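You operate a simulated robot arm through the tools that you are given. There is no shell and no other tool. Be economical: measure what you need, move in short steps, check, and stop when the job is done.

You are at the controls of a simulated robot arm. One attempt, no reset.

## Task
Press the old red bearing out of the ring housing with the brass drift.
Fine: housing to the green tray, drift back where it stood; leave the press table out. Set down upright: brass drift. Where these are worked on the way, their far stop is far enough and under half their travel is too little: press table.

The check looks at the end state, three seconds after you hand in, the way a careful person would. Anything else that was tipped, shoved, dropped, spilled or broken makes it a failure.

## Robot
A 6-joint arm with a fingered hand on a trunk, on a base that drives. Base frame: it is fixed to the floor where the robot stands at the start and does not move with it; the origin is under the middle of the robot, x ahead of it, y to its left, z up; the surface under the hand at the start is at about z = 0.88. Units: m, degrees, N and s.
With the tool pointing down near the work surface it reaches from about 0.46 to 0.8 m from the robot's upright axis, wherever it stands. Its first joint turns from -166.0 to 166.0 degrees. Places, roughly: green parts tray [0.6, -0.1, 0.9]; press lever [0.6, 0.5, 1.3]; press table [0.5, 0.6, 0.9]; ring housing (7x7x3 cm) [0.5, 0.6, 0.9]. Payload 4 kg.
The tool frame sits at the grasp point between the pads (the TCP): z along the fingers, y along the line on which they close. The tips reach 0.02 m beyond it. Largest opening 0.14 m; the body of the gripper starts 0.054 m behind the TCP. The gripper is a hand of 3 fingers: y runs from the thumb to the fingers, the wrist lies at [0, 0, -0.215] in the tool frame.
Orientation is that of the tool frame in the base frame, as a unit quaternion [x, y, z, w]. With the fingers straight down and closing along the base's y, the tool's x points along the base's -x, its y along +y and its z along -z.

## Interface
- The arm moves only by the tool step_arm. Its argument "commands" is a list of rows, each an object of numbers (a shift or turn left out is 0): "tx", "ty", "tz": the shift along the tool's x, y, z in mm; "wx", "wy", "wz": the turn, a rotation vector about the tool's x, y, z in degrees. In form: [{"tx": .., "ty": .., "tz": .., "wx": .., "wy": .., "wz": ..}, ...]. A call has 1 to 12 rows; each row is the pose to reach, as a shift and turn from the pose commanded when the call began, along the tool's axes at that moment. Each row takes 0.2 s and may step no farther than 0.05 m and 8.6 degrees from the row before; otherwise, the whole call is refused. A pose out of reach is approached as far as the arm can. The call stops where the force on the tool passes 40 N (or 10 N more than at its start, if that is more) or the arm is blocked; 0.2 s more then pass. In this call time passes only in rows, and 0.2 s behind the last. The reply holds the time, the measured pose of the TCP, the force on the tool along the base axes, the opening and the grip force, in the units named above and with some noise, with the torque about the TCP (base axes, N m) and any sound that the robot's microphone picked up.
- Cameras (640 x 400 px; columns grow to the right, rows downward): "scene" is now at [0.0684, 0.2044, 1.6471]; the picture's right is [0.17, -0.99, 0.00], its down [-0.47, -0.08, -0.88] and it looks along [0.86, 0.15, -0.48] (base axes); focal length 214 px, centre (320, 200). "wrist" rides on the gripper at [0.074, -0.043, -0.079] in the tool frame; the picture's right is [0.50, 0.87, 0.00], its down [-0.59, 0.34, -0.73] and it looks along [-0.64, 0.37, 0.68] (tool axes); focal length 275 px, centre (320, 200).
- get_image(camera): a new picture of that camera. It takes no simulated time.
- move_column(by): slides the trunk up (or, below 0, down) by that many m; the arm and the scene camera ride with it, the base frame stays. It gives what a move gives, with no picture.
- steer(legs): drives the robot by 1 to 6 legs, each [ahead, left, turn to the left] in m, m and degrees, along the robot's own axes; the way and the turn of a leg run together, so that a leg with both is an arc; at most 1.5 m and 180 degrees a leg. The arm and the cameras ride along, it lands a little off, and it stops where it bumps. It gives what a move gives.
- curl_fingers(finger1, finger2, thumb_bend): sets how far each is bent, from 0 (flat) to 1 (curled in); at 0.3 the hand is open as for a grip, at 0.7 the pads meet at the TCP. One left out holds its place. A second passes; each finger stops where it meets its share of the squeeze, and holds until it gets a number again. It is the only way to open and close the hand. It gives what a move gives, with no picture; readings hold the bend of each and the force on the fingers (four entries, about 0 where the hand has none), thumb and palm.
- head_to(pan, tilt): turns the head with the scene camera to pan (to the left, within 120 degrees either way) and tilt (down, from -29 to 69), counted from straight ahead of the robot. It gives what a move gives.
- pixel_to_xyz(camera, pixels): for up to 12 pixels [column, row] of the newest picture of that camera ("zoom" is the newest enlarged one), the place [x, y, z] in the base frame of the surface seen there, good to about 0.002 m. It takes no simulated time.
- close_up(camera, box): a new picture of the part [left, top, right, bottom] of that camera's present view, enlarged. It takes no simulated time.
- close_job(): hands the job in; it is judged then, once.

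Keep the steps short. Do not move on a guess: measure, check each grasp and each placing, and mend mistakes. In all there are 80 turns and 52 pictures (those below and enlarged ones count). Leave the gripper open and the arm clear of the work at the hand-in unless told otherwise, and finish with a single line.

The tools are called after ">>>" as a command line: name --argument value ..., lists and objects as JSON in quotes. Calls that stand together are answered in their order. step_arm: Moves the arm, as the interface text tells. Its arguments: {"type":"object","properties":{"commands":{"type":"array","items":{"type":"object","properties":{"tx":{"type":"number"},"ty":{"type":"number"},"tz":{"type":"number"},"wx":{"type":"number"},"wy":{"type":"number"},"wz":{"type":"number"}}}}},"required":["commands"]} The other tools are called the same way: move_column (by) slides the trunk up or down; curl_fingers (finger1, finger2, thumb_bend) moves the fingers one by one; steer (legs) drives the base; head_to (pan, tilt) turns the head that bears the scene camera; get_image (camera) takes a picture; pixel_to_xyz (camera, pixels) gives the place of the surface under pixels of a picture; close_up (camera, box) takes an enlarged picture of a part of a camera's view; close_job () hands the job in.

At the start:

```text
clock: 0.0
tool_pos: [0.3885, 0.2951, 1.5907]
ee_rot: [-0.001, 1.0, 0.0, 0.0]
wrist_force: [0.4, -0.7, 0.4]
torque: [0.02, 0.0, 0.04]
grip_width: 0.1397
gripper_force: 0.2
shape: jaw
bend: [0.3, 0.3, 0.3]
finger forces: [0.1, 0.0, 0.1, 0.0, 0.0, 0.1]
trunk travel left (down, up): [-0.219, 0.371]
robot x, y, heading: [-0.0006, 0.0009, 0.1]
head pan, tilt: [9.7, 28.7]
```

scene: 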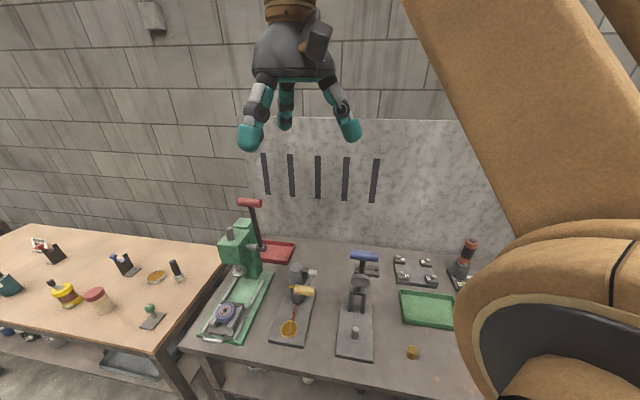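
wrist: 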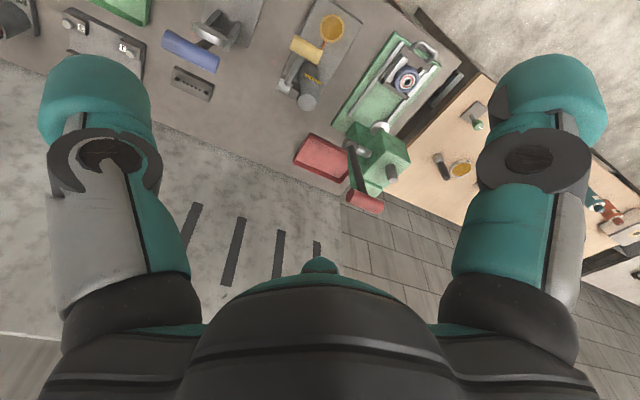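

I see the green press on the left with the ring housing on its table (scene about 228,315), and a small brass piece near (412,352). I'll enlarge both.

>>> close_up --camera "scene" --box '[180, 190, 340, 350]'

>>> close_up --camera "scene" --box '[320, 230, 490, 380]'

>>> pixel_to_xyz --camera "scene" --pixels '[[412, 349], [412, 357], [228, 312], [250, 202], [262, 240], [240, 268], [205, 328], [428, 310], [235, 230], [278, 250], [258, 290], [258, 202]]'

```text
2.50 times, centred on (260, 270) of scene
```

zoom: 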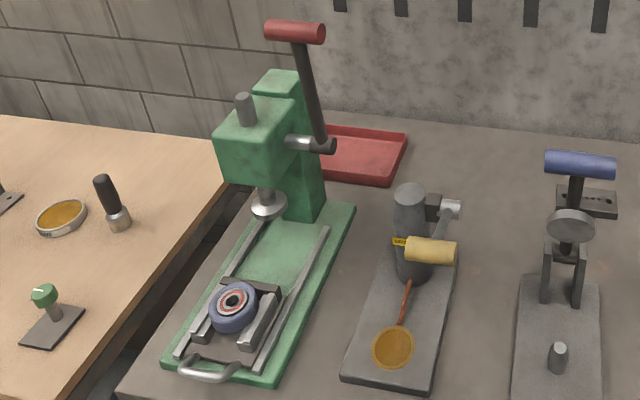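

```text
2.67 times, centred on (405, 305) of scene
```

zoom: 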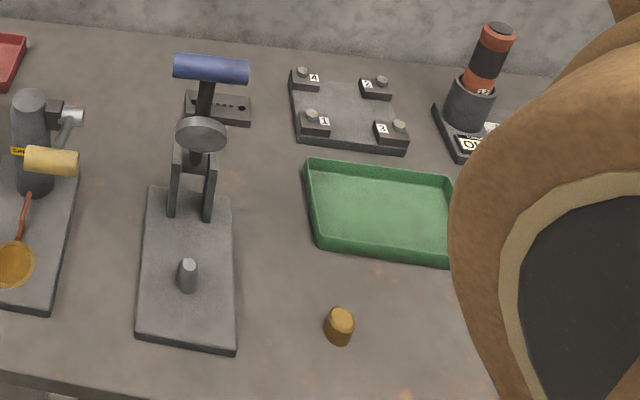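

```text
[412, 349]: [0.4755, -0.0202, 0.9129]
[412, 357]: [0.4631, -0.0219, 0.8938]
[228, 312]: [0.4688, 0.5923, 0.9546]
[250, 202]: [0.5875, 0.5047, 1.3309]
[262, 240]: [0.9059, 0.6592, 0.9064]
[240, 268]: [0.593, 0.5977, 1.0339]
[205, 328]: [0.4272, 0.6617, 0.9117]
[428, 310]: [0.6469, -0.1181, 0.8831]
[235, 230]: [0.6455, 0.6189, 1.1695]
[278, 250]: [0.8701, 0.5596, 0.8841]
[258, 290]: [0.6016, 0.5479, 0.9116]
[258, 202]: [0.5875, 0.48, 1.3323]
```

I want finer detail: the press's table and ram, and the drift.

>>> close_up --camera "scene" --box '[195, 260, 283, 345]'

>>> close_up --camera "wrist" --box '[330, 20, 450, 215]'

>>> get_image --camera "scene"

```text
4.71 times, centred on (239, 302) of scene
```

zoom: 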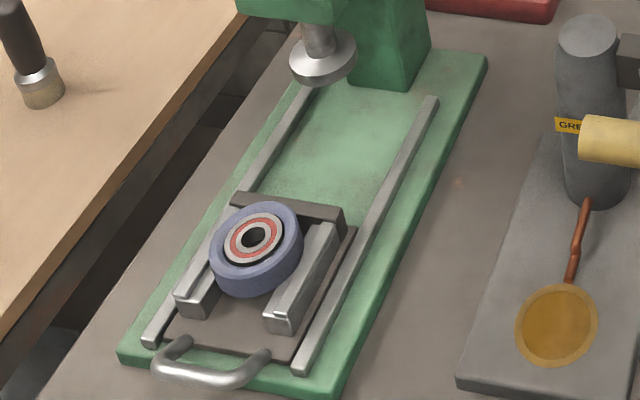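

```text
2.05 times, centred on (390, 118) of wrist
```

zoom: 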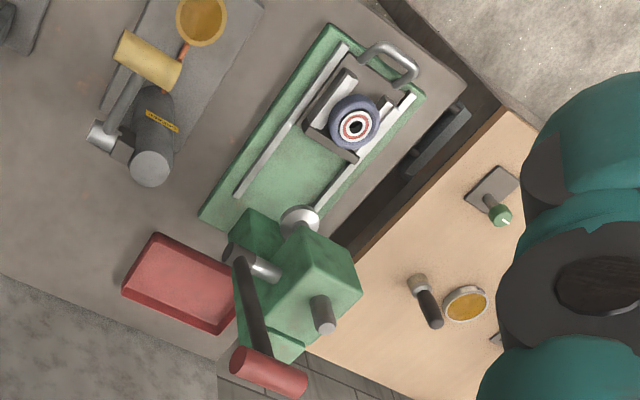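

```text
45 pictures are left
```

scene: 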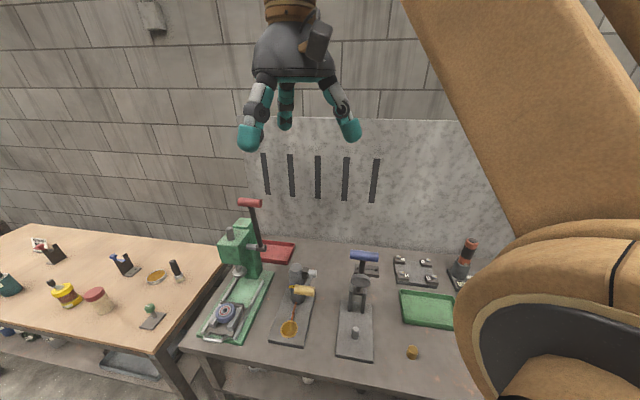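

I'll measure on the wrist zoom: the bearing, housing rim, rails, ram, table, handle and lever.

>>> pixel_to_xyz --camera "zoom" --pixels '[[354, 127], [354, 107], [376, 127], [336, 118], [348, 46], [238, 194], [411, 96], [392, 46], [332, 147], [290, 212], [268, 372], [250, 320]]'

>>> pixel_to_xyz --camera "wrist" --pixels '[[407, 78], [403, 87], [412, 68], [380, 125], [437, 48]]'

>>> pixel_to_xyz --camera "scene" --pixels '[[240, 201], [245, 202], [261, 204], [250, 206], [252, 220], [259, 245], [409, 348], [415, 348], [412, 346]]'

```text
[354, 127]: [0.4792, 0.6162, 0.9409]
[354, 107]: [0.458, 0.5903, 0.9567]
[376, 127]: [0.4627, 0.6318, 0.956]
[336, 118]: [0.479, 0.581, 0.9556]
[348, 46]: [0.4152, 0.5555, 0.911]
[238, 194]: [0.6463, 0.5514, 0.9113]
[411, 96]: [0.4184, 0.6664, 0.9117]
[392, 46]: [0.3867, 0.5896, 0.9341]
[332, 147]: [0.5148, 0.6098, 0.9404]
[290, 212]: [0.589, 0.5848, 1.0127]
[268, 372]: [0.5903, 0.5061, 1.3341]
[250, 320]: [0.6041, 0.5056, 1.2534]
```

```text
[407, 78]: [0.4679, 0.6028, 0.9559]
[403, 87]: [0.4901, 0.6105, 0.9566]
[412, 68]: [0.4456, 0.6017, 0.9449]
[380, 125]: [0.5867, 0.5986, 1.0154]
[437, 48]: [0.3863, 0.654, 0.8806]
```

```text
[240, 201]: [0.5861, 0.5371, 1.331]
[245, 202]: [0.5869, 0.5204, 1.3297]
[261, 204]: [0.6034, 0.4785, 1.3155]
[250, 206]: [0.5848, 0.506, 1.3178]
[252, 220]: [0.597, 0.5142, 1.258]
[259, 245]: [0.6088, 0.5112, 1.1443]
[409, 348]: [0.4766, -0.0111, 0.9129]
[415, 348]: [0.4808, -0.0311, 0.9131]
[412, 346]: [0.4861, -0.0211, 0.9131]
```

Rails run along x, centred on y≈0.61, ram about (0.59,0.60). Driving about 0.28 m left would bring everything into comfortable reach. First I check the bench edges to be sure the way is free.

>>> pixel_to_xyz --camera "scene" --pixels '[[155, 350], [60, 335], [10, 325], [190, 350], [300, 372], [450, 396], [410, 303], [447, 322], [403, 320], [402, 293]]'

>>> head_to --pan 35 --tilt 55

>>> get_image --camera "scene"

```text
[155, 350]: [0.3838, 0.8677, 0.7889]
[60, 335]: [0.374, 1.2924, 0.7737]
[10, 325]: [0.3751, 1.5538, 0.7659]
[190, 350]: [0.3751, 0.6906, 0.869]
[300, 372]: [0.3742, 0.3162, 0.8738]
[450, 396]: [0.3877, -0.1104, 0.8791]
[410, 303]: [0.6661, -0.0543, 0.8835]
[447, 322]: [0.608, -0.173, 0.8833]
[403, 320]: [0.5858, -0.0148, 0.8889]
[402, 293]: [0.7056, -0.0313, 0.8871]
```

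```text
clock: 0.9
tool_pos: [0.3876, 0.2937, 1.5904]
ee_rot: [0.0, 1.0, 0.0, 0.001]
wrist_force: [0.3, 0.7, 0.1]
torque: [0.02, 0.0, 0.01]
grip_width: 0.14
gripper_force: 0.0
shape: jaw
bend: [0.3, 0.3, 0.3]
finger forces: [0.0, 0.0, 0.0, 0.1, 0.0, 0.1]
trunk travel left (down, up): [-0.219, 0.371]
robot x, y, heading: [0.0019, -0.0022, 0.1]
head pan, tilt: [35.0, 55.0]
```

```text
44 pictures are left
```

scene: 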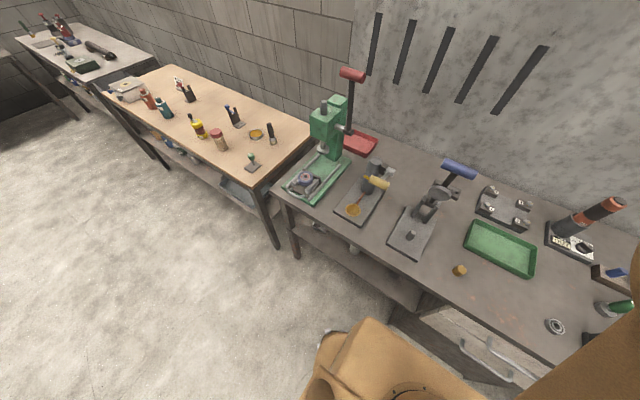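

The floor alongside is clear and both benches end at x≈0.375. I back off 4 cm while sliding 0.28 m left.

>>> steer --legs '[[-0.04, 0, 0], [0, 0.28, 0]]'

>>> head_to --pan 0 --tilt 45

>>> get_image --camera "scene"

```text
clock: 3.4
tool_pos: [0.3479, 0.5791, 1.5899]
ee_rot: [-0.001, 1.0, 0.0, 0.001]
wrist_force: [-0.6, 0.7, 0.8]
torque: [-0.01, 0.0, -0.01]
grip_width: 0.1398
gripper_force: 0.1
shape: jaw
bend: [0.3, 0.3, 0.3]
finger forces: [0.0, 0.0, 0.1, 0.0, 0.0, 0.0]
trunk travel left (down, up): [-0.219, 0.371]
robot x, y, heading: [-0.0409, 0.2798, 0.1]
head pan, tilt: [35.0, 55.0]
```

```text
clock: 4.4
tool_pos: [0.3487, 0.5768, 1.5914]
ee_rot: [0.0, 1.0, 0.0, 0.0]
wrist_force: [-0.2, -0.2, 0.5]
torque: [0.01, -0.01, -0.02]
grip_width: 0.1397
gripper_force: 0.1
shape: jaw
bend: [0.3, 0.3, 0.3]
finger forces: [0.0, 0.0, 0.0, 0.0, 0.1, 0.0]
trunk travel left (down, up): [-0.219, 0.371]
robot x, y, heading: [-0.0421, 0.2811, 0.0]
head pan, tilt: [0.0, 45.0]
```

```text
43 pictures are left
```

scene: 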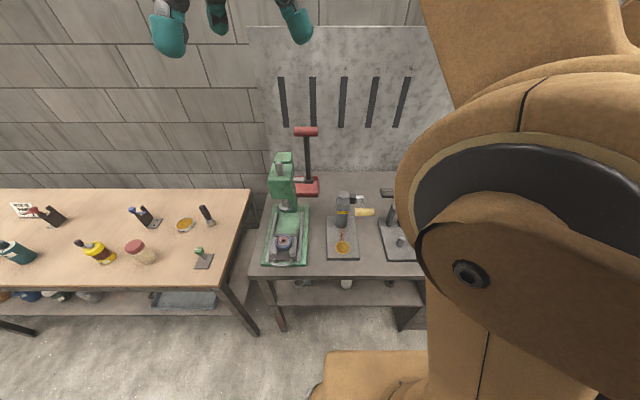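

Now I carry the hand high over toward the brass drift (about 0.476,-0.021).

>>> step_arm --commands '[{"tx": -10, "ty": -46}, {"tx": -20, "ty": -92}, {"tx": -30, "ty": -138}, {"tx": -40, "ty": -184}, {"tx": -50, "ty": -230}, {"tx": -60, "ty": -276}, {"tx": -70, "ty": -322}, {"tx": -80, "ty": -368}, {"tx": -90, "ty": -414}, {"tx": -100, "ty": -460}, {"tx": -110, "ty": -506}, {"tx": -120, "ty": -552}]'

>>> step_arm --commands '[{"tx": 0, "ty": -15, "tz": 45}, {"tx": 0, "ty": -30, "tz": 90}, {"tx": 0, "ty": -45, "tz": 135}, {"tx": 0, "ty": -45, "tz": 180}, {"tx": 0, "ty": -45, "tz": 225}, {"tx": 0, "ty": -45, "tz": 270}, {"tx": 0, "ty": -45, "tz": 315}, {"tx": 0, "ty": -45, "tz": 360}, {"tx": 0, "ty": -45, "tz": 405}, {"tx": 0, "ty": -45, "tz": 450}]'

>>> get_image --camera "wrist"

```text
clock: 7.0
tool_pos: [0.4521, 0.0388, 1.5644]
ee_rot: [-0.001, 1.0, 0.002, 0.0]
wrist_force: [0.3, -0.2, -0.9]
torque: [0.05, 0.01, 0.03]
grip_width: 0.1399
gripper_force: 0.1
shape: jaw
bend: [0.3, 0.3, 0.3]
finger forces: [0.0, 0.1, 0.0, 0.1, 0.1, 0.0]
out of reach, approached as far as the arm can: row 11, 12
trunk travel left (down, up): [-0.219, 0.371]
robot x, y, heading: [-0.0407, 0.2817, -0.3]
head pan, tilt: [0.0, 45.0]
```

```text
clock: 9.2
tool_pos: [0.4523, -0.0025, 1.1157]
ee_rot: [0.0, 1.0, -0.001, 0.0]
wrist_force: [0.2, -0.8, -0.4]
torque: [0.0, 0.0, 0.03]
grip_width: 0.1397
gripper_force: 0.1
shape: jaw
bend: [0.3, 0.3, 0.3]
finger forces: [0.0, 0.0, 0.0, 0.1, 0.1, 0.1]
trunk travel left (down, up): [-0.219, 0.371]
robot x, y, heading: [-0.0395, 0.2848, -0.1]
head pan, tilt: [0.0, 45.0]
```

```text
42 pictures are left
```

wrist: 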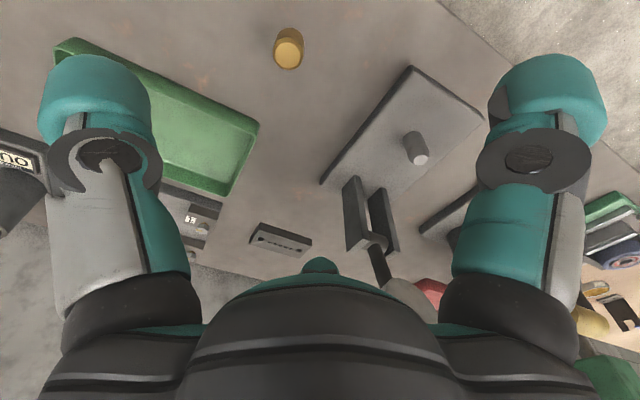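

The drift shows at (289,45). I measure its top and sides.

>>> pixel_to_xyz --camera "wrist" --pixels '[[289, 62], [278, 58], [299, 60], [288, 52], [289, 68], [290, 36], [275, 48], [303, 48], [289, 30]]'

>>> close_up --camera "wrist" --box '[250, 10, 330, 90]'

```text
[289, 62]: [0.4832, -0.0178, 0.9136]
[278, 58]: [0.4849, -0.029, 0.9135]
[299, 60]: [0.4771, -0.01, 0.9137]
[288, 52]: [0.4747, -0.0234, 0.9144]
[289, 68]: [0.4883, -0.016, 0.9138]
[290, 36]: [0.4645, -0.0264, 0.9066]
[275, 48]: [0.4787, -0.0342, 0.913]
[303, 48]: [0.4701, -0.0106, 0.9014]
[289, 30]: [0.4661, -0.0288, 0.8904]
```

```text
5.00 times, centred on (290, 50) of wrist
```

zoom: 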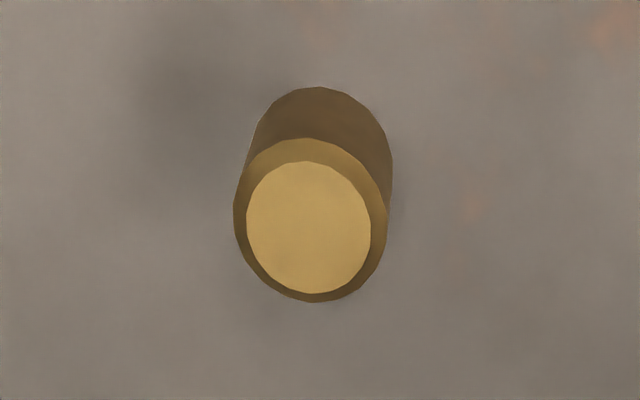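

Drift centre about (0.476,-0.022), top 0.9135, diameter about 28 mm. I align above it and go down partway.

>>> step_arm --commands '[{"tx": -12, "ty": -10, "tz": 40}, {"tx": -24, "ty": -19.5, "tz": 80}, {"tx": -24, "ty": -19.5, "tz": 120}, {"tx": -24, "ty": -19.5, "tz": 150}]'

>>> get_image --camera "wrist"

```text
clock: 10.2
tool_pos: [0.4748, -0.0238, 0.9672]
ee_rot: [0.0, 1.0, 0.0, 0.0]
wrist_force: [-0.3, 0.0, -0.4]
torque: [0.0, 0.0, 0.01]
grip_width: 0.1398
gripper_force: 0.1
shape: jaw
bend: [0.3, 0.3, 0.3]
finger forces: [0.0, 0.0, 0.0, 0.1, 0.1, 0.0]
trunk travel left (down, up): [-0.219, 0.371]
robot x, y, heading: [-0.0407, 0.2816, -0.1]
head pan, tilt: [0.0, 45.0]
```

```text
40 pictures are left
```

wrist: 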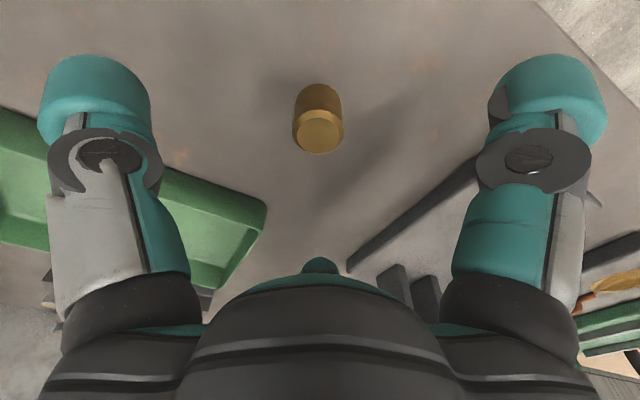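

The drift is centred between the fingers. I lower to z≈0.906 and close.

>>> step_arm --commands '[{"tx": -1, "ty": 1, "tz": 30}, {"tx": -1, "ty": 1, "tz": 52}, {"tx": -1, "ty": 1, "tz": 61}]'

>>> curl_fingers --finger1 0.5 --finger2 0.5 --thumb_bend 0.5

>>> get_image --camera "wrist"

```text
clock: 11.0
tool_pos: [0.4759, -0.0207, 0.9054]
ee_rot: [-0.001, 1.0, 0.0, 0.0]
wrist_force: [1.3, -0.5, 0.5]
torque: [-0.02, 0.0, 0.01]
grip_width: 0.14
gripper_force: 0.1
shape: jaw
bend: [0.3, 0.3, 0.3]
finger forces: [0.1, 0.0, 0.1, 0.1, 0.0, 0.0]
trunk travel left (down, up): [-0.219, 0.371]
robot x, y, heading: [-0.0409, 0.2807, 0.1]
head pan, tilt: [0.0, 45.0]
```

```text
clock: 12.0
tool_pos: [0.4748, -0.021, 0.9072]
ee_rot: [0.0, 1.0, -0.001, 0.001]
wrist_force: [0.7, -1.8, 25.3]
torque: [-0.49, 0.07, 0.03]
grip_width: 0.0721
gripper_force: 12.7
shape: fingers
bend: [0.48, 0.49, 0.48]
finger forces: [6.7, 5.5, 0.0, 0.0, 13.2, 0.1]
trunk travel left (down, up): [-0.219, 0.371]
robot x, y, heading: [-0.0406, 0.2838, -0.2]
head pan, tilt: [0.0, 45.0]
```

```text
39 pictures are left
```

wrist: 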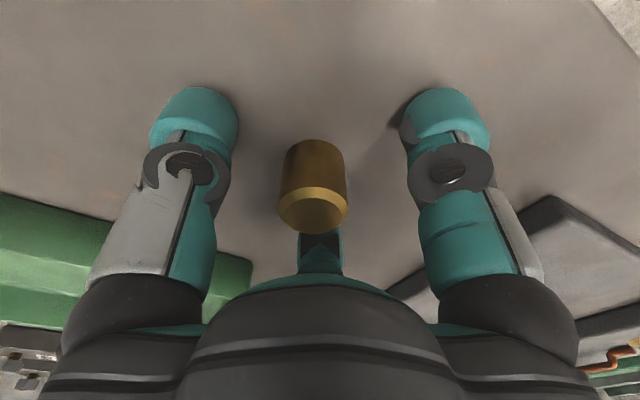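

Tips pressed on the bench (25 N up) as they swung; the drift is untouched. I open a little, raise 8 mm and close in stages.

>>> curl_fingers --finger1 0.42 --finger2 0.42 --thumb_bend 0.42

>>> step_arm --commands '[{"tz": -8, "ty": -0.5}]'

>>> curl_fingers --finger1 0.54 --finger2 0.54 --thumb_bend 0.54

```text
clock: 13.0
tool_pos: [0.476, -0.0216, 0.904]
ee_rot: [0.001, 1.0, 0.0, 0.0]
wrist_force: [3.4, -1.9, 10.3]
torque: [0.24, 0.44, 0.02]
grip_width: 0.0866
gripper_force: 4.8
shape: fingers
bend: [0.43, 0.42, 0.42]
finger forces: [9.6, 0.1, 0.0, 0.0, 0.1, 0.0]
trunk travel left (down, up): [-0.219, 0.371]
robot x, y, heading: [-0.0407, 0.2854, 0.1]
head pan, tilt: [0.0, 45.0]
```

```text
clock: 13.4
tool_pos: [0.4754, -0.0217, 0.9137]
ee_rot: [0.0, 1.0, 0.0, 0.001]
wrist_force: [-0.2, 0.6, -1.6]
torque: [0.02, 0.02, -0.02]
grip_width: 0.0881
gripper_force: 0.0
shape: fingers
bend: [0.42, 0.42, 0.42]
finger forces: [0.0, 0.1, 0.1, 0.0, 0.0, 0.0]
trunk travel left (down, up): [-0.219, 0.371]
robot x, y, heading: [-0.0406, 0.2805, -0.1]
head pan, tilt: [0.0, 45.0]
```

```text
clock: 14.4
tool_pos: [0.4765, -0.0212, 0.9147]
ee_rot: [0.0, 1.0, 0.0, 0.001]
wrist_force: [0.2, 0.4, 0.4]
torque: [-0.01, -0.03, -0.01]
grip_width: 0.0511
gripper_force: 0.0
shape: fingers
bend: [0.54, 0.54, 0.54]
finger forces: [0.0, 0.2, 0.1, 0.0, 0.0, 0.0]
trunk travel left (down, up): [-0.219, 0.371]
robot x, y, heading: [-0.038, 0.2804, -0.1]
head pan, tilt: [0.0, 45.0]
```

No contact now. I lower 4 mm carefully, then close on the drift.

>>> step_arm --commands '[{"tz": 2}, {"tz": 4}]'

>>> curl_fingers --finger1 0.68 --finger2 0.68 --thumb_bend 0.68

>>> get_image --camera "wrist"

```text
clock: 15.0
tool_pos: [0.4757, -0.0203, 0.9098]
ee_rot: [0.0, 1.0, 0.0, -0.001]
wrist_force: [-0.1, -0.2, 1.0]
torque: [0.02, -0.01, -0.01]
grip_width: 0.0515
gripper_force: 0.1
shape: fingers
bend: [0.54, 0.54, 0.54]
finger forces: [0.0, 0.0, 0.0, 0.0, 0.0, 0.1]
trunk travel left (down, up): [-0.219, 0.371]
robot x, y, heading: [-0.0382, 0.2821, 0.1]
head pan, tilt: [0.0, 45.0]
```

```text
clock: 16.0
tool_pos: [0.476, -0.0209, 0.911]
ee_rot: [0.0, 1.0, 0.0, 0.0]
wrist_force: [0.1, 0.1, 0.4]
torque: [-0.01, 0.0, 0.02]
grip_width: 0.0223
gripper_force: 12.5
shape: fingers
bend: [0.64, 0.62, 0.63]
finger forces: [5.1, 8.7, 0.1, 0.0, 10.3, 0.0]
trunk travel left (down, up): [-0.219, 0.371]
robot x, y, heading: [-0.0391, 0.2786, 0.1]
head pan, tilt: [0.0, 45.0]
```

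```text
38 pictures are left
```

wrist: 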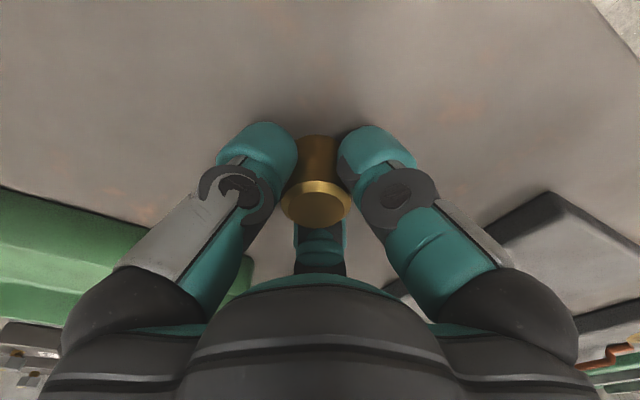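

Three fingers hold it (5, 9, 10 N). I lift 5 cm and check the hold.

>>> step_arm --commands '[{"tz": -15}, {"tz": -40}, {"tz": -80}]'

>>> get_image --camera "wrist"

```text
clock: 16.8
tool_pos: [0.4732, -0.0203, 0.989]
ee_rot: [0.0, 1.0, 0.001, 0.0]
wrist_force: [-0.9, -0.1, -1.8]
torque: [0.03, 0.0, -0.01]
grip_width: 0.0225
gripper_force: 11.9
shape: fingers
bend: [0.64, 0.62, 0.63]
finger forces: [5.1, 9.0, 0.0, 0.1, 10.2, 0.0]
trunk travel left (down, up): [-0.219, 0.371]
robot x, y, heading: [-0.0397, 0.2845, -0.0]
head pan, tilt: [0.0, 45.0]
```

```text
37 pictures are left
```

wrist: 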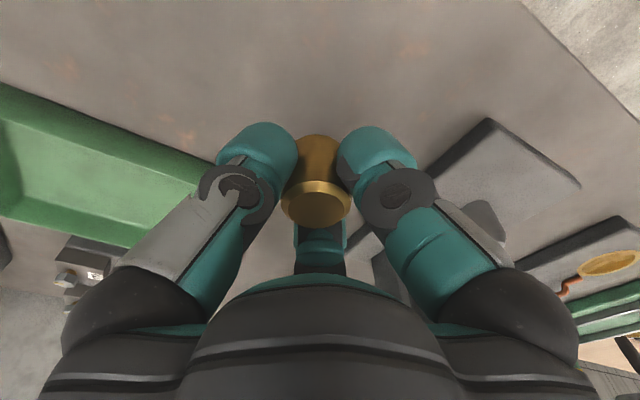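

Held firmly. I read the top face of the drift to know its offset from the TCP.

>>> pixel_to_xyz --camera "wrist" --pixels '[[316, 190], [292, 205], [340, 205], [316, 208], [316, 222]]'

>>> step_arm --commands '[{"tz": -45, "tx": 10}, {"tz": -90, "tx": 20}, {"tz": -135, "tx": 30}, {"tz": -180, "tx": 30}, {"tz": -225, "tx": 30}, {"tz": -270, "tx": 30}, {"tz": -315, "tx": 30}, {"tz": -350, "tx": 30}]'

>>> step_arm --commands '[{"ty": 50}, {"ty": 100}, {"ty": 150}, {"ty": 200}, {"ty": 250}, {"ty": 300}, {"ty": 350}, {"ty": 400}, {"ty": 450}, {"ty": 500}, {"ty": 550}, {"ty": 600}]'

>>> get_image --camera "scene"

```text
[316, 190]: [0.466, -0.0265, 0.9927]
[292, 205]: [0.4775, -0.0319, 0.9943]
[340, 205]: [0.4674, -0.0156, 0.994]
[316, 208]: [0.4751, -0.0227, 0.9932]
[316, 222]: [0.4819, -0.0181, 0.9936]
```

```text
clock: 18.6
tool_pos: [0.4465, -0.0197, 1.341]
ee_rot: [0.001, 1.0, 0.0, 0.001]
wrist_force: [-1.3, -0.6, -1.9]
torque: [-0.01, 0.01, -0.02]
grip_width: 0.0222
gripper_force: 12.2
shape: fingers
bend: [0.64, 0.62, 0.63]
finger forces: [4.9, 9.3, 0.0, 0.0, 10.4, 0.0]
trunk travel left (down, up): [-0.219, 0.371]
robot x, y, heading: [-0.0399, 0.2801, 0.2]
head pan, tilt: [0.0, 45.0]
```

```text
clock: 21.2
tool_pos: [0.4472, 0.5808, 1.339]
ee_rot: [0.0, 1.0, 0.0, 0.0]
wrist_force: [0.2, 0.3, -2.2]
torque: [-0.05, 0.01, 0.0]
grip_width: 0.0219
gripper_force: 12.2
shape: fingers
bend: [0.64, 0.62, 0.64]
finger forces: [4.6, 9.7, 0.0, 0.0, 10.5, 0.0]
trunk travel left (down, up): [-0.219, 0.371]
robot x, y, heading: [-0.0398, 0.2833, -0.2]
head pan, tilt: [0.0, 45.0]
```

```text
36 pictures are left
```

scene: 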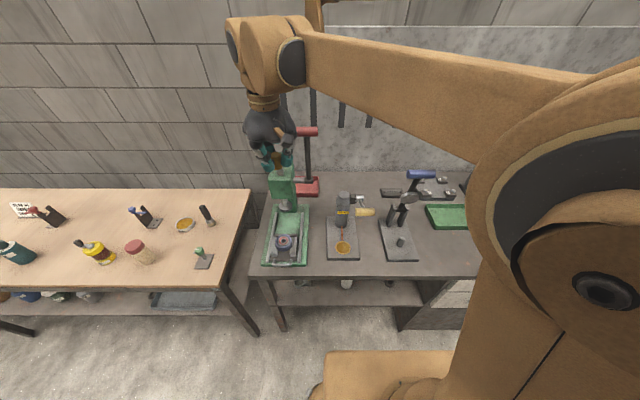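

Drift axis is within about 1.5 mm of the TCP. Now a close view of the housing from the head to get the bearing centre.

>>> close_up --camera "scene" --box '[255, 200, 319, 270]'

```text
5.71 times, centred on (287, 235) of scene
```

zoom: 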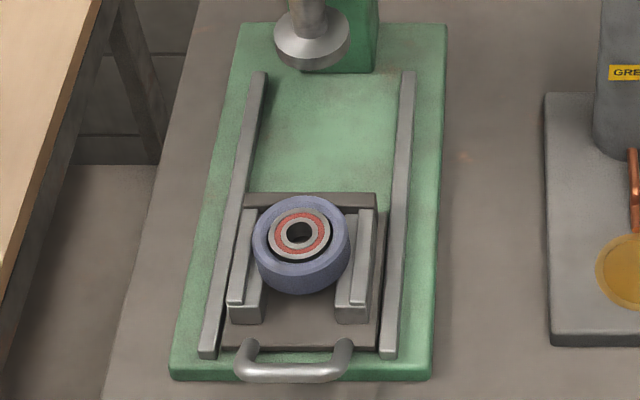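

>>> pixel_to_xyz --camera "zoom" --pixels '[[272, 236], [329, 236], [300, 214], [300, 258], [300, 236], [258, 236], [343, 236], [300, 204], [300, 267], [263, 199], [349, 30], [312, 65]]'

>>> pixel_to_xyz --camera "zoom" --pixels '[[278, 40], [346, 45], [235, 290], [245, 290], [365, 290], [355, 220], [245, 220], [300, 290], [300, 330], [293, 370], [280, 200], [225, 240]]'

```text
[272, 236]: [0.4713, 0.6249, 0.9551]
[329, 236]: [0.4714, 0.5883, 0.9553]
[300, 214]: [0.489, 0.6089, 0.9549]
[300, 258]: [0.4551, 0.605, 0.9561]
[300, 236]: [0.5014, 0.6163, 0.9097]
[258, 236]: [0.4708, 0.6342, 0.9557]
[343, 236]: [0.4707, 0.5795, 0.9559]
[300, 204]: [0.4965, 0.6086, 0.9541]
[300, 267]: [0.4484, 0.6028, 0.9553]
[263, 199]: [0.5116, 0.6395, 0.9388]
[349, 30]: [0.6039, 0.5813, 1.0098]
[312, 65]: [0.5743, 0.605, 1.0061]
```

```text
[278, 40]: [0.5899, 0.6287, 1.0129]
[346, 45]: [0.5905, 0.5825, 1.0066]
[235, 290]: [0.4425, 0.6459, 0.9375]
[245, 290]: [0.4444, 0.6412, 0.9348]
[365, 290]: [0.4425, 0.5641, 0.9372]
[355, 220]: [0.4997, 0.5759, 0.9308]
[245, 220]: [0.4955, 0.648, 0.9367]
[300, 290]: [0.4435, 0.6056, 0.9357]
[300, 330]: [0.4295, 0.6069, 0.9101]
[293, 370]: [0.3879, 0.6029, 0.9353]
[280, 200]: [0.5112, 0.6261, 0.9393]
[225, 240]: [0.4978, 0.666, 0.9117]
```

Bearing centre (0.472,0.6066), top 0.955. I bring the drift above it, down to TCP z≈1.02.

>>> step_arm --commands '[{"tx": -12, "ty": 13}, {"tx": -25, "ty": 27}, {"tx": -25, "ty": 27, "tz": 45}, {"tx": -25, "ty": 27, "tz": 90}, {"tx": -25, "ty": 27, "tz": 135}, {"tx": -25, "ty": 27, "tz": 180}, {"tx": -25, "ty": 27, "tz": 225}, {"tx": -25, "ty": 27, "tz": 270}, {"tx": -25, "ty": 27, "tz": 300}, {"tx": -25, "ty": 27, "tz": 320}]'

>>> close_up --camera "scene" --box '[245, 180, 335, 270]'

>>> get_image --camera "wrist"

```text
clock: 23.4
tool_pos: [0.4709, 0.6066, 1.0164]
ee_rot: [0.0, 1.0, 0.0, 0.0]
wrist_force: [0.2, -0.1, -1.9]
torque: [0.0, 0.02, 0.01]
grip_width: 0.0218
gripper_force: 12.0
shape: fingers
bend: [0.64, 0.62, 0.64]
finger forces: [4.7, 9.7, 0.0, 0.0, 10.1, 0.0]
trunk travel left (down, up): [-0.219, 0.371]
robot x, y, heading: [-0.0416, 0.2848, -0.1]
head pan, tilt: [0.0, 45.0]
```

```text
4.44 times, centred on (290, 225) of scene
```

zoom: 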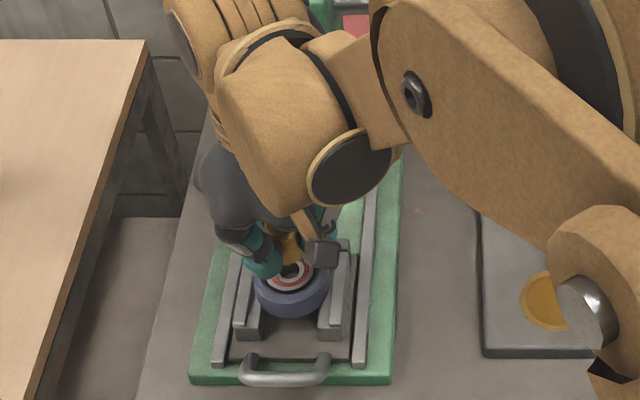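

```text
33 pictures are left
```

wrist: 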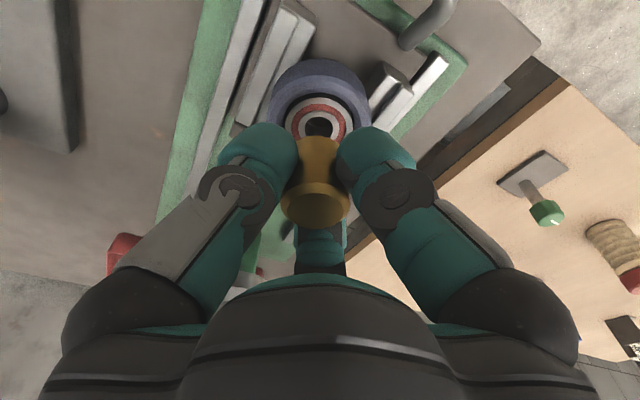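

Drift at (316,207), bearing beneath at (320,125) in the wrist view. I measure both.

>>> pixel_to_xyz --camera "wrist" --pixels '[[316, 190], [292, 205], [340, 205], [316, 208], [316, 222], [318, 101], [290, 122], [350, 122], [283, 115], [360, 115], [318, 84]]'

```text
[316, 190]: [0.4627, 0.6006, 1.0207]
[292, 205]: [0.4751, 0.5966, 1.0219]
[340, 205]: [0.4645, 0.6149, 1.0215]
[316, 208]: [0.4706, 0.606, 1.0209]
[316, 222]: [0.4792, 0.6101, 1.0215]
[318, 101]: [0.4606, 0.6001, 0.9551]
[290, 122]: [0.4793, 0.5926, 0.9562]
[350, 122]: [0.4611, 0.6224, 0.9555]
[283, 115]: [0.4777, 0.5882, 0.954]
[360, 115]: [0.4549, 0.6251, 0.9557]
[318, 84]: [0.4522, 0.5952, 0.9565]
```

Drift centre (0.4705,0.606), bearing about (0.472,0.607). I nudge 1.5/1 mm and lower gently to about contact.

>>> step_arm --commands '[{"tx": -1.5, "ty": 1, "tz": 15}, {"tx": -1.5, "ty": 1, "tz": 26}, {"tx": -1.5, "ty": 1, "tz": 29}, {"tx": -1.5, "ty": 1, "tz": 30}]'

```text
clock: 24.4
tool_pos: [0.4698, 0.6075, 0.9888]
ee_rot: [0.0, 1.0, -0.001, 0.0]
wrist_force: [-0.4, -0.5, -2.2]
torque: [0.0, 0.01, -0.01]
grip_width: 0.0218
gripper_force: 12.2
shape: fingers
bend: [0.64, 0.62, 0.64]
finger forces: [4.7, 9.7, 0.1, 0.1, 10.1, 0.1]
trunk travel left (down, up): [-0.219, 0.371]
robot x, y, heading: [-0.0427, 0.2844, 0.1]
head pan, tilt: [0.0, 45.0]
```

Still free hanging (-2 N). I go down in 1 mm steps.

>>> step_arm --commands '[{"tz": 1, "tx": -1}, {"tz": 2, "tx": -1}]'

>>> step_arm --commands '[{"tz": 1}, {"tz": 1.5}]'

>>> step_arm --commands '[{"tz": 0.5}, {"tz": 1}]'

```text
clock: 25.0
tool_pos: [0.4736, 0.6075, 0.9867]
ee_rot: [0.0, 1.0, 0.001, 0.0]
wrist_force: [0.1, 0.5, -2.7]
torque: [0.01, -0.03, -0.01]
grip_width: 0.0216
gripper_force: 12.1
shape: fingers
bend: [0.64, 0.62, 0.64]
finger forces: [4.7, 9.7, 0.0, 0.0, 10.1, 0.0]
trunk travel left (down, up): [-0.219, 0.371]
robot x, y, heading: [-0.0392, 0.2828, -0.2]
head pan, tilt: [0.0, 45.0]
```

```text
clock: 25.6
tool_pos: [0.4722, 0.6072, 0.9847]
ee_rot: [0.0, 1.0, 0.0, 0.0]
wrist_force: [1.2, 0.4, -1.6]
torque: [0.02, -0.03, 0.03]
grip_width: 0.0215
gripper_force: 12.7
shape: fingers
bend: [0.64, 0.62, 0.64]
finger forces: [4.8, 10.0, 0.0, 0.0, 10.1, 0.0]
trunk travel left (down, up): [-0.219, 0.371]
robot x, y, heading: [-0.0383, 0.2808, -0.1]
head pan, tilt: [0.0, 45.0]
```

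```text
clock: 26.2
tool_pos: [0.4725, 0.6082, 0.9855]
ee_rot: [0.0, 1.0, -0.001, 0.0]
wrist_force: [-0.3, -0.1, 6.4]
torque: [0.04, -0.09, -0.01]
grip_width: 0.0212
gripper_force: 13.4
shape: fingers
bend: [0.65, 0.62, 0.64]
finger forces: [5.4, 10.7, 0.0, 0.0, 11.1, 0.0]
trunk travel left (down, up): [-0.219, 0.371]
robot x, y, heading: [-0.041, 0.2833, -0.0]
head pan, tilt: [0.0, 45.0]
```

Contact (+6 N). I ease the fingers just off, lift, and look.

>>> curl_fingers --finger1 0.56 --finger2 0.56 --thumb_bend 0.56

>>> step_arm --commands '[{"tz": -10}, {"tz": -40}, {"tz": -80}]'

>>> get_image --camera "wrist"

```text
clock: 27.2
tool_pos: [0.4726, 0.6064, 0.9845]
ee_rot: [0.0, 1.0, -0.001, 0.0]
wrist_force: [-0.2, 1.1, 0.2]
torque: [0.0, -0.01, 0.0]
grip_width: 0.0447
gripper_force: 0.1
shape: fingers
bend: [0.56, 0.56, 0.56]
finger forces: [0.0, 0.1, 0.0, 0.1, 0.0, 0.0]
trunk travel left (down, up): [-0.219, 0.371]
robot x, y, heading: [-0.0361, 0.2815, -0.0]
head pan, tilt: [0.0, 45.0]
```

```text
clock: 28.0
tool_pos: [0.472, 0.6046, 1.0661]
ee_rot: [0.0, 1.0, 0.0, 0.0]
wrist_force: [-0.6, -0.4, -0.5]
torque: [0.0, 0.0, 0.01]
grip_width: 0.0445
gripper_force: 0.0
shape: fingers
bend: [0.56, 0.56, 0.56]
finger forces: [0.1, 0.0, 0.0, 0.0, 0.0, 0.0]
trunk travel left (down, up): [-0.219, 0.371]
robot x, y, heading: [-0.0385, 0.281, 0.2]
head pan, tilt: [0.0, 45.0]
```

```text
32 pictures are left
```

wrist: 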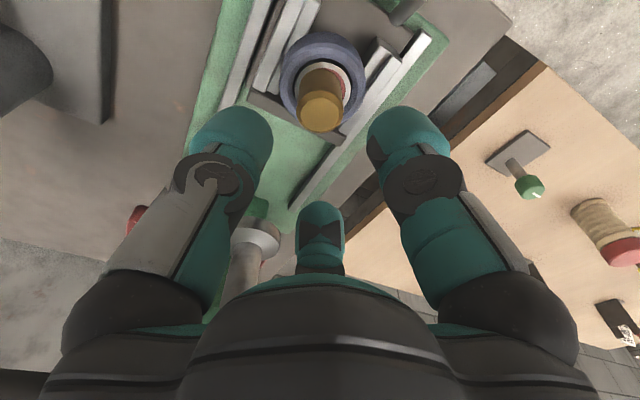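

The drift stands on the bearing, centred. Now I lift, back off towards the table's handle, and look again at the press head before pushing.

>>> step_arm --commands '[{"tz": -45}, {"tz": -80, "tx": 20}, {"tz": -100, "tx": 60}, {"tz": -100, "tx": 100}, {"tz": -100, "tx": 130}]'

>>> curl_fingers --finger1 0.7 --finger2 0.7 --thumb_bend 0.7

>>> close_up --camera "scene" --box '[240, 120, 340, 270]'

>>> close_up --camera "wrist" --box '[160, 0, 480, 200]'

```text
clock: 29.2
tool_pos: [0.3409, 0.6071, 1.1665]
ee_rot: [0.0, 1.0, 0.0, -0.001]
wrist_force: [-0.5, 0.2, -0.1]
torque: [-0.02, -0.01, 0.03]
grip_width: 0.0448
gripper_force: 0.1
shape: fingers
bend: [0.56, 0.56, 0.56]
finger forces: [0.1, 0.0, 0.1, 0.0, 0.0, 0.1]
trunk travel left (down, up): [-0.219, 0.371]
robot x, y, heading: [-0.0384, 0.2826, 0.0]
head pan, tilt: [0.0, 45.0]
```

```text
clock: 30.2
tool_pos: [0.3438, 0.6075, 1.1669]
ee_rot: [0.001, 1.0, 0.0, 0.0]
wrist_force: [0.4, 0.0, 0.0]
torque: [0.03, 0.02, -0.03]
grip_width: 0.0041
gripper_force: 0.0
shape: fingers
bend: [0.69, 0.69, 0.7]
finger forces: [0.1, 0.1, 0.0, 0.0, 0.0, 0.0]
trunk travel left (down, up): [-0.219, 0.371]
robot x, y, heading: [-0.0399, 0.2792, 0.1]
head pan, tilt: [0.0, 45.0]
```

```text
2.67 times, centred on (290, 195) of scene
```

zoom: 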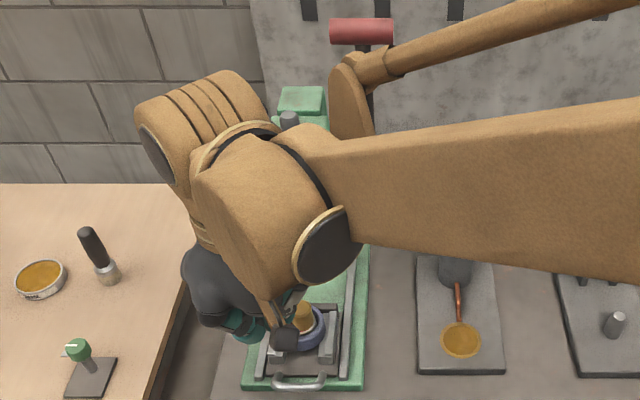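

```text
2.00 times, centred on (320, 100) of wrist
```

zoom: 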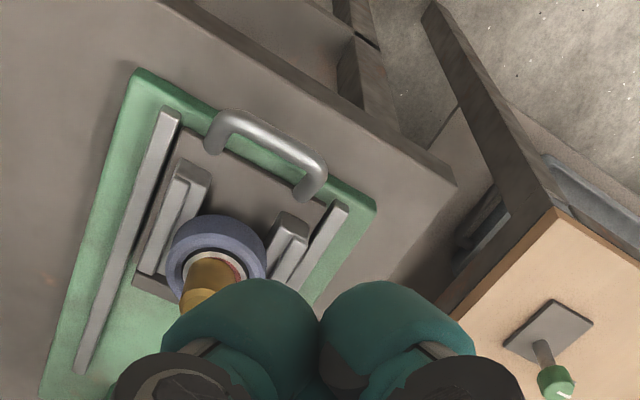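

>>> pixel_to_xyz --camera "zoom" --pixels '[[265, 132], [268, 122], [262, 142], [215, 130], [315, 180], [240, 120], [290, 147], [215, 285], [188, 300], [265, 170], [255, 160]]'

>>> step_arm --commands '[{"ty": -50}, {"ty": -100}, {"ty": -150}, {"ty": -200}, {"ty": -250}, {"ty": -300}]'

>>> close_up --camera "scene" --box '[240, 120, 340, 270]'

```text
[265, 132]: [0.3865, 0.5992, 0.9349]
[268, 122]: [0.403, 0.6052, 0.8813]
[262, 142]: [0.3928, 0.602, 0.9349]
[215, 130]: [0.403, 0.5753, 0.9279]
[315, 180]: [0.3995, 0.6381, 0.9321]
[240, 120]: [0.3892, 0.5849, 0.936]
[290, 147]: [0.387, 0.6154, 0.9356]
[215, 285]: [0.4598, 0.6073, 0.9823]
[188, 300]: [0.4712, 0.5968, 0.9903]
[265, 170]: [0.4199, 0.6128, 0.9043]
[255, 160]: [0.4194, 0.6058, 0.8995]
```

```text
clock: 31.6
tool_pos: [0.3424, 0.3057, 1.1664]
ee_rot: [0.0, 1.0, 0.0, 0.0]
wrist_force: [-0.1, 0.5, -0.7]
torque: [0.03, 0.02, 0.01]
grip_width: 0.0043
gripper_force: 0.0
shape: fingers
bend: [0.69, 0.69, 0.7]
finger forces: [0.0, 0.1, 0.0, 0.0, 0.0, 0.1]
trunk travel left (down, up): [-0.219, 0.371]
robot x, y, heading: [-0.0404, 0.2829, -0.1]
head pan, tilt: [0.0, 45.0]
```

```text
2.67 times, centred on (290, 195) of scene
```

zoom: 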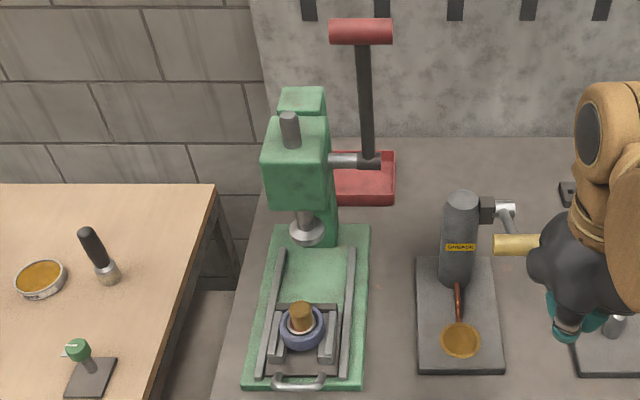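

Clear view of the press now. I measure head front, ram, lever shaft and lever bar.

>>> pixel_to_xyz --camera "zoom" --pixels '[[295, 200], [268, 190], [322, 190], [298, 155], [303, 222], [307, 240], [340, 160], [370, 162], [365, 100], [335, 32], [361, 32], [386, 32]]'

>>> pixel_to_xyz --camera "zoom" --pixels '[[302, 307], [292, 307], [312, 307], [302, 313], [290, 235], [325, 232], [335, 225], [361, 42], [361, 24]]'

```text
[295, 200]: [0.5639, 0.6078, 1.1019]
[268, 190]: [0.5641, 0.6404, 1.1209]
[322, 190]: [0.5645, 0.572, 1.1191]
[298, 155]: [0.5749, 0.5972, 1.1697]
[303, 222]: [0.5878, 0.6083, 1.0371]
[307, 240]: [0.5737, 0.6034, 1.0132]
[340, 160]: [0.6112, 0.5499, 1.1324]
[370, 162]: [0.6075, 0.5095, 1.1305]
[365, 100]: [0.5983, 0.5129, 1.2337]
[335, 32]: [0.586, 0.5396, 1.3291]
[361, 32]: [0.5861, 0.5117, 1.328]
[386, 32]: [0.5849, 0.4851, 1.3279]
```

```text
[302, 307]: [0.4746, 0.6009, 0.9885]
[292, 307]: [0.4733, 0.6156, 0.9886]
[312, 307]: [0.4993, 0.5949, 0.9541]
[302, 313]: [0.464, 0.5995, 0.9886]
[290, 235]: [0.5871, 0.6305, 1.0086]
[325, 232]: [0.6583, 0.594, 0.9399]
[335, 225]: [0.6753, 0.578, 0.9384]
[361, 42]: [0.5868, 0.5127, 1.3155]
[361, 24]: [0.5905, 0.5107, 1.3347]
```

Press head front is at x=0.564 with its underside at z≈1.10, so an upright hand would come close to it at the end of the push. I'll lean the hand back 25°. To have room for that I back the robot up 8 cm.

>>> steer --legs '[[-0.08, 0, 0]]'

>>> step_arm --commands '[{"ty": 45, "tx": -8, "wy": -5}, {"ty": 90, "tx": -16, "wy": -10}, {"ty": 135, "tx": -24, "wy": -15}, {"ty": 180, "tx": -32, "wy": -20}, {"ty": 225, "tx": -40, "wy": -25}, {"ty": 260, "tx": -48, "wy": -25}, {"ty": 292, "tx": -56, "wy": -25}]'

```text
clock: 32.6
tool_pos: [0.2609, 0.3066, 1.1666]
ee_rot: [-0.001, 1.0, 0.0, 0.001]
wrist_force: [-0.3, -0.3, 0.1]
torque: [-0.01, -0.03, -0.02]
grip_width: 0.0042
gripper_force: 0.1
shape: fingers
bend: [0.69, 0.69, 0.7]
finger forces: [0.0, 0.0, 0.0, 0.0, 0.0, 0.1]
trunk travel left (down, up): [-0.219, 0.371]
robot x, y, heading: [-0.1191, 0.2815, -0.1]
head pan, tilt: [0.0, 45.0]
```

```text
clock: 34.2
tool_pos: [0.3182, 0.5986, 1.1657]
ee_rot: [-0.001, 0.976, 0.0, 0.216]
wrist_force: [0.0, -0.7, 0.4]
torque: [-0.04, 0.01, 0.01]
grip_width: 0.0041
gripper_force: 0.1
shape: fingers
bend: [0.69, 0.69, 0.7]
finger forces: [0.1, 0.1, 0.0, 0.1, 0.1, 0.1]
trunk travel left (down, up): [-0.219, 0.371]
robot x, y, heading: [-0.1179, 0.2798, 0.0]
head pan, tilt: [0.0, 45.0]
```

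The hand leans back as intended. I lower it in front of the handle to z≈0.93.

>>> step_arm --commands '[{"tx": 15.1, "tz": 36.3}, {"tx": 30.2, "tz": 72.6}, {"tx": 45.4, "tz": 109}, {"tx": 60.5, "tz": 145.3}, {"tx": 75.6, "tz": 181.6}, {"tx": 90.8, "tz": 218}]'

>>> close_up --camera "scene" --box '[250, 190, 350, 290]'

>>> get_image --camera "wrist"

```text
clock: 35.6
tool_pos: [0.3286, 0.5995, 0.9309]
ee_rot: [0.0, 0.976, 0.0, 0.217]
wrist_force: [-0.5, 0.3, -0.1]
torque: [0.0, 0.01, -0.02]
grip_width: 0.0044
gripper_force: 0.0
shape: fingers
bend: [0.69, 0.69, 0.7]
finger forces: [0.0, 0.0, 0.1, 0.0, 0.1, 0.0]
trunk travel left (down, up): [-0.219, 0.371]
robot x, y, heading: [-0.1184, 0.2817, 0.3]
head pan, tilt: [0.0, 45.0]
```

```text
4.00 times, centred on (300, 240) of scene
```

zoom: 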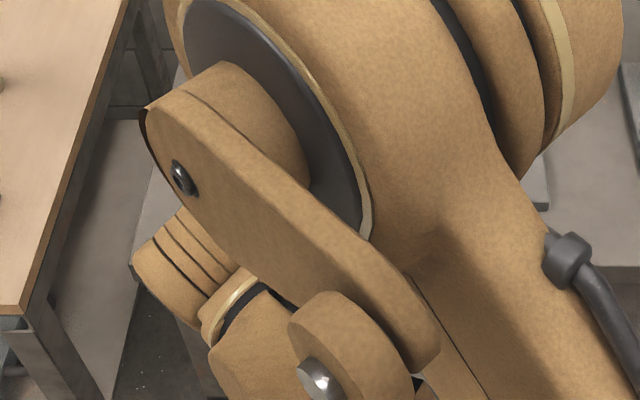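

```text
27 pictures are left
```

wrist: 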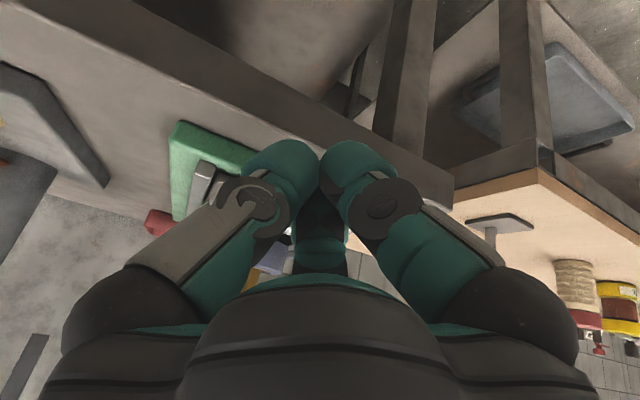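

The tips are in front of the handle with bench edge below. I push slowly along +x, 6 mm per row.

>>> step_arm --commands '[{"tx": -5.44, "tz": 2.54}, {"tx": -10.9, "tz": 5.1}, {"tx": -16.3, "tz": 7.6}, {"tx": -21.8, "tz": 10.2}, {"tx": -27.2, "tz": 12.7}, {"tx": -32.6, "tz": 15.2}, {"tx": -38.1, "tz": 17.8}, {"tx": -43.5, "tz": 20.3}]'

>>> get_image --camera "wrist"

```text
clock: 37.4
tool_pos: [0.3763, 0.5995, 0.931]
ee_rot: [-0.002, 0.976, 0.0, 0.217]
wrist_force: [-0.9, -0.9, 0.5]
torque: [0.0, -0.03, 0.0]
grip_width: 0.0042
gripper_force: 0.0
shape: fingers
bend: [0.69, 0.71, 0.7]
finger forces: [0.0, 0.0, 0.0, 0.0, 0.1, 0.0]
trunk travel left (down, up): [-0.219, 0.371]
robot x, y, heading: [-0.1198, 0.2829, -0.0]
head pan, tilt: [0.0, 45.0]
```

```text
26 pictures are left
```

wrist: 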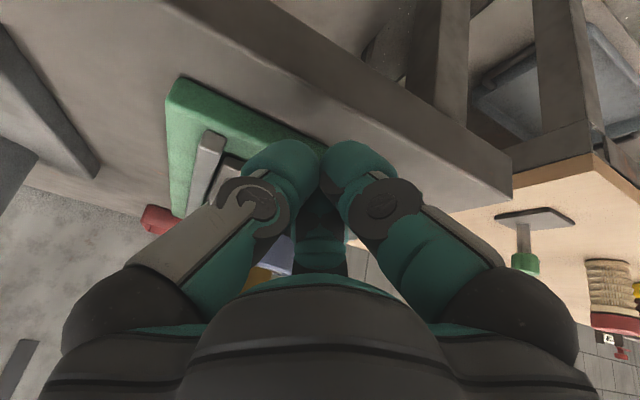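

Finger 2 shows a slight bend change (0.71), so contact is starting. I keep pushing.

>>> step_arm --commands '[{"tx": -5.44, "tz": 2.54}, {"tx": -10.9, "tz": 5.1}, {"tx": -16.3, "tz": 7.6}, {"tx": -21.8, "tz": 10.2}, {"tx": -27.2, "tz": 12.7}]'

>>> get_image --camera "wrist"

```text
clock: 38.6
tool_pos: [0.4069, 0.5993, 0.9302]
ee_rot: [-0.001, 0.976, 0.0, 0.216]
wrist_force: [0.0, -0.7, -0.2]
torque: [-0.03, -0.01, 0.01]
grip_width: 0.0046
gripper_force: 0.1
shape: fingers
bend: [0.69, 0.71, 0.7]
finger forces: [0.0, 0.0, 0.0, 0.0, 0.0, 0.1]
trunk travel left (down, up): [-0.219, 0.371]
robot x, y, heading: [-0.1216, 0.285, -0.0]
head pan, tilt: [0.0, 45.0]
```

```text
25 pictures are left
```

wrist: 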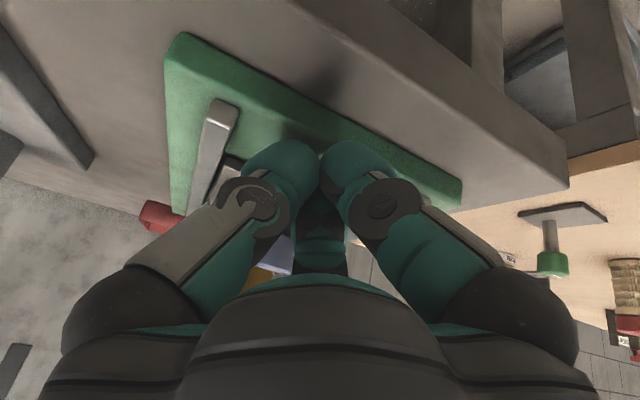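

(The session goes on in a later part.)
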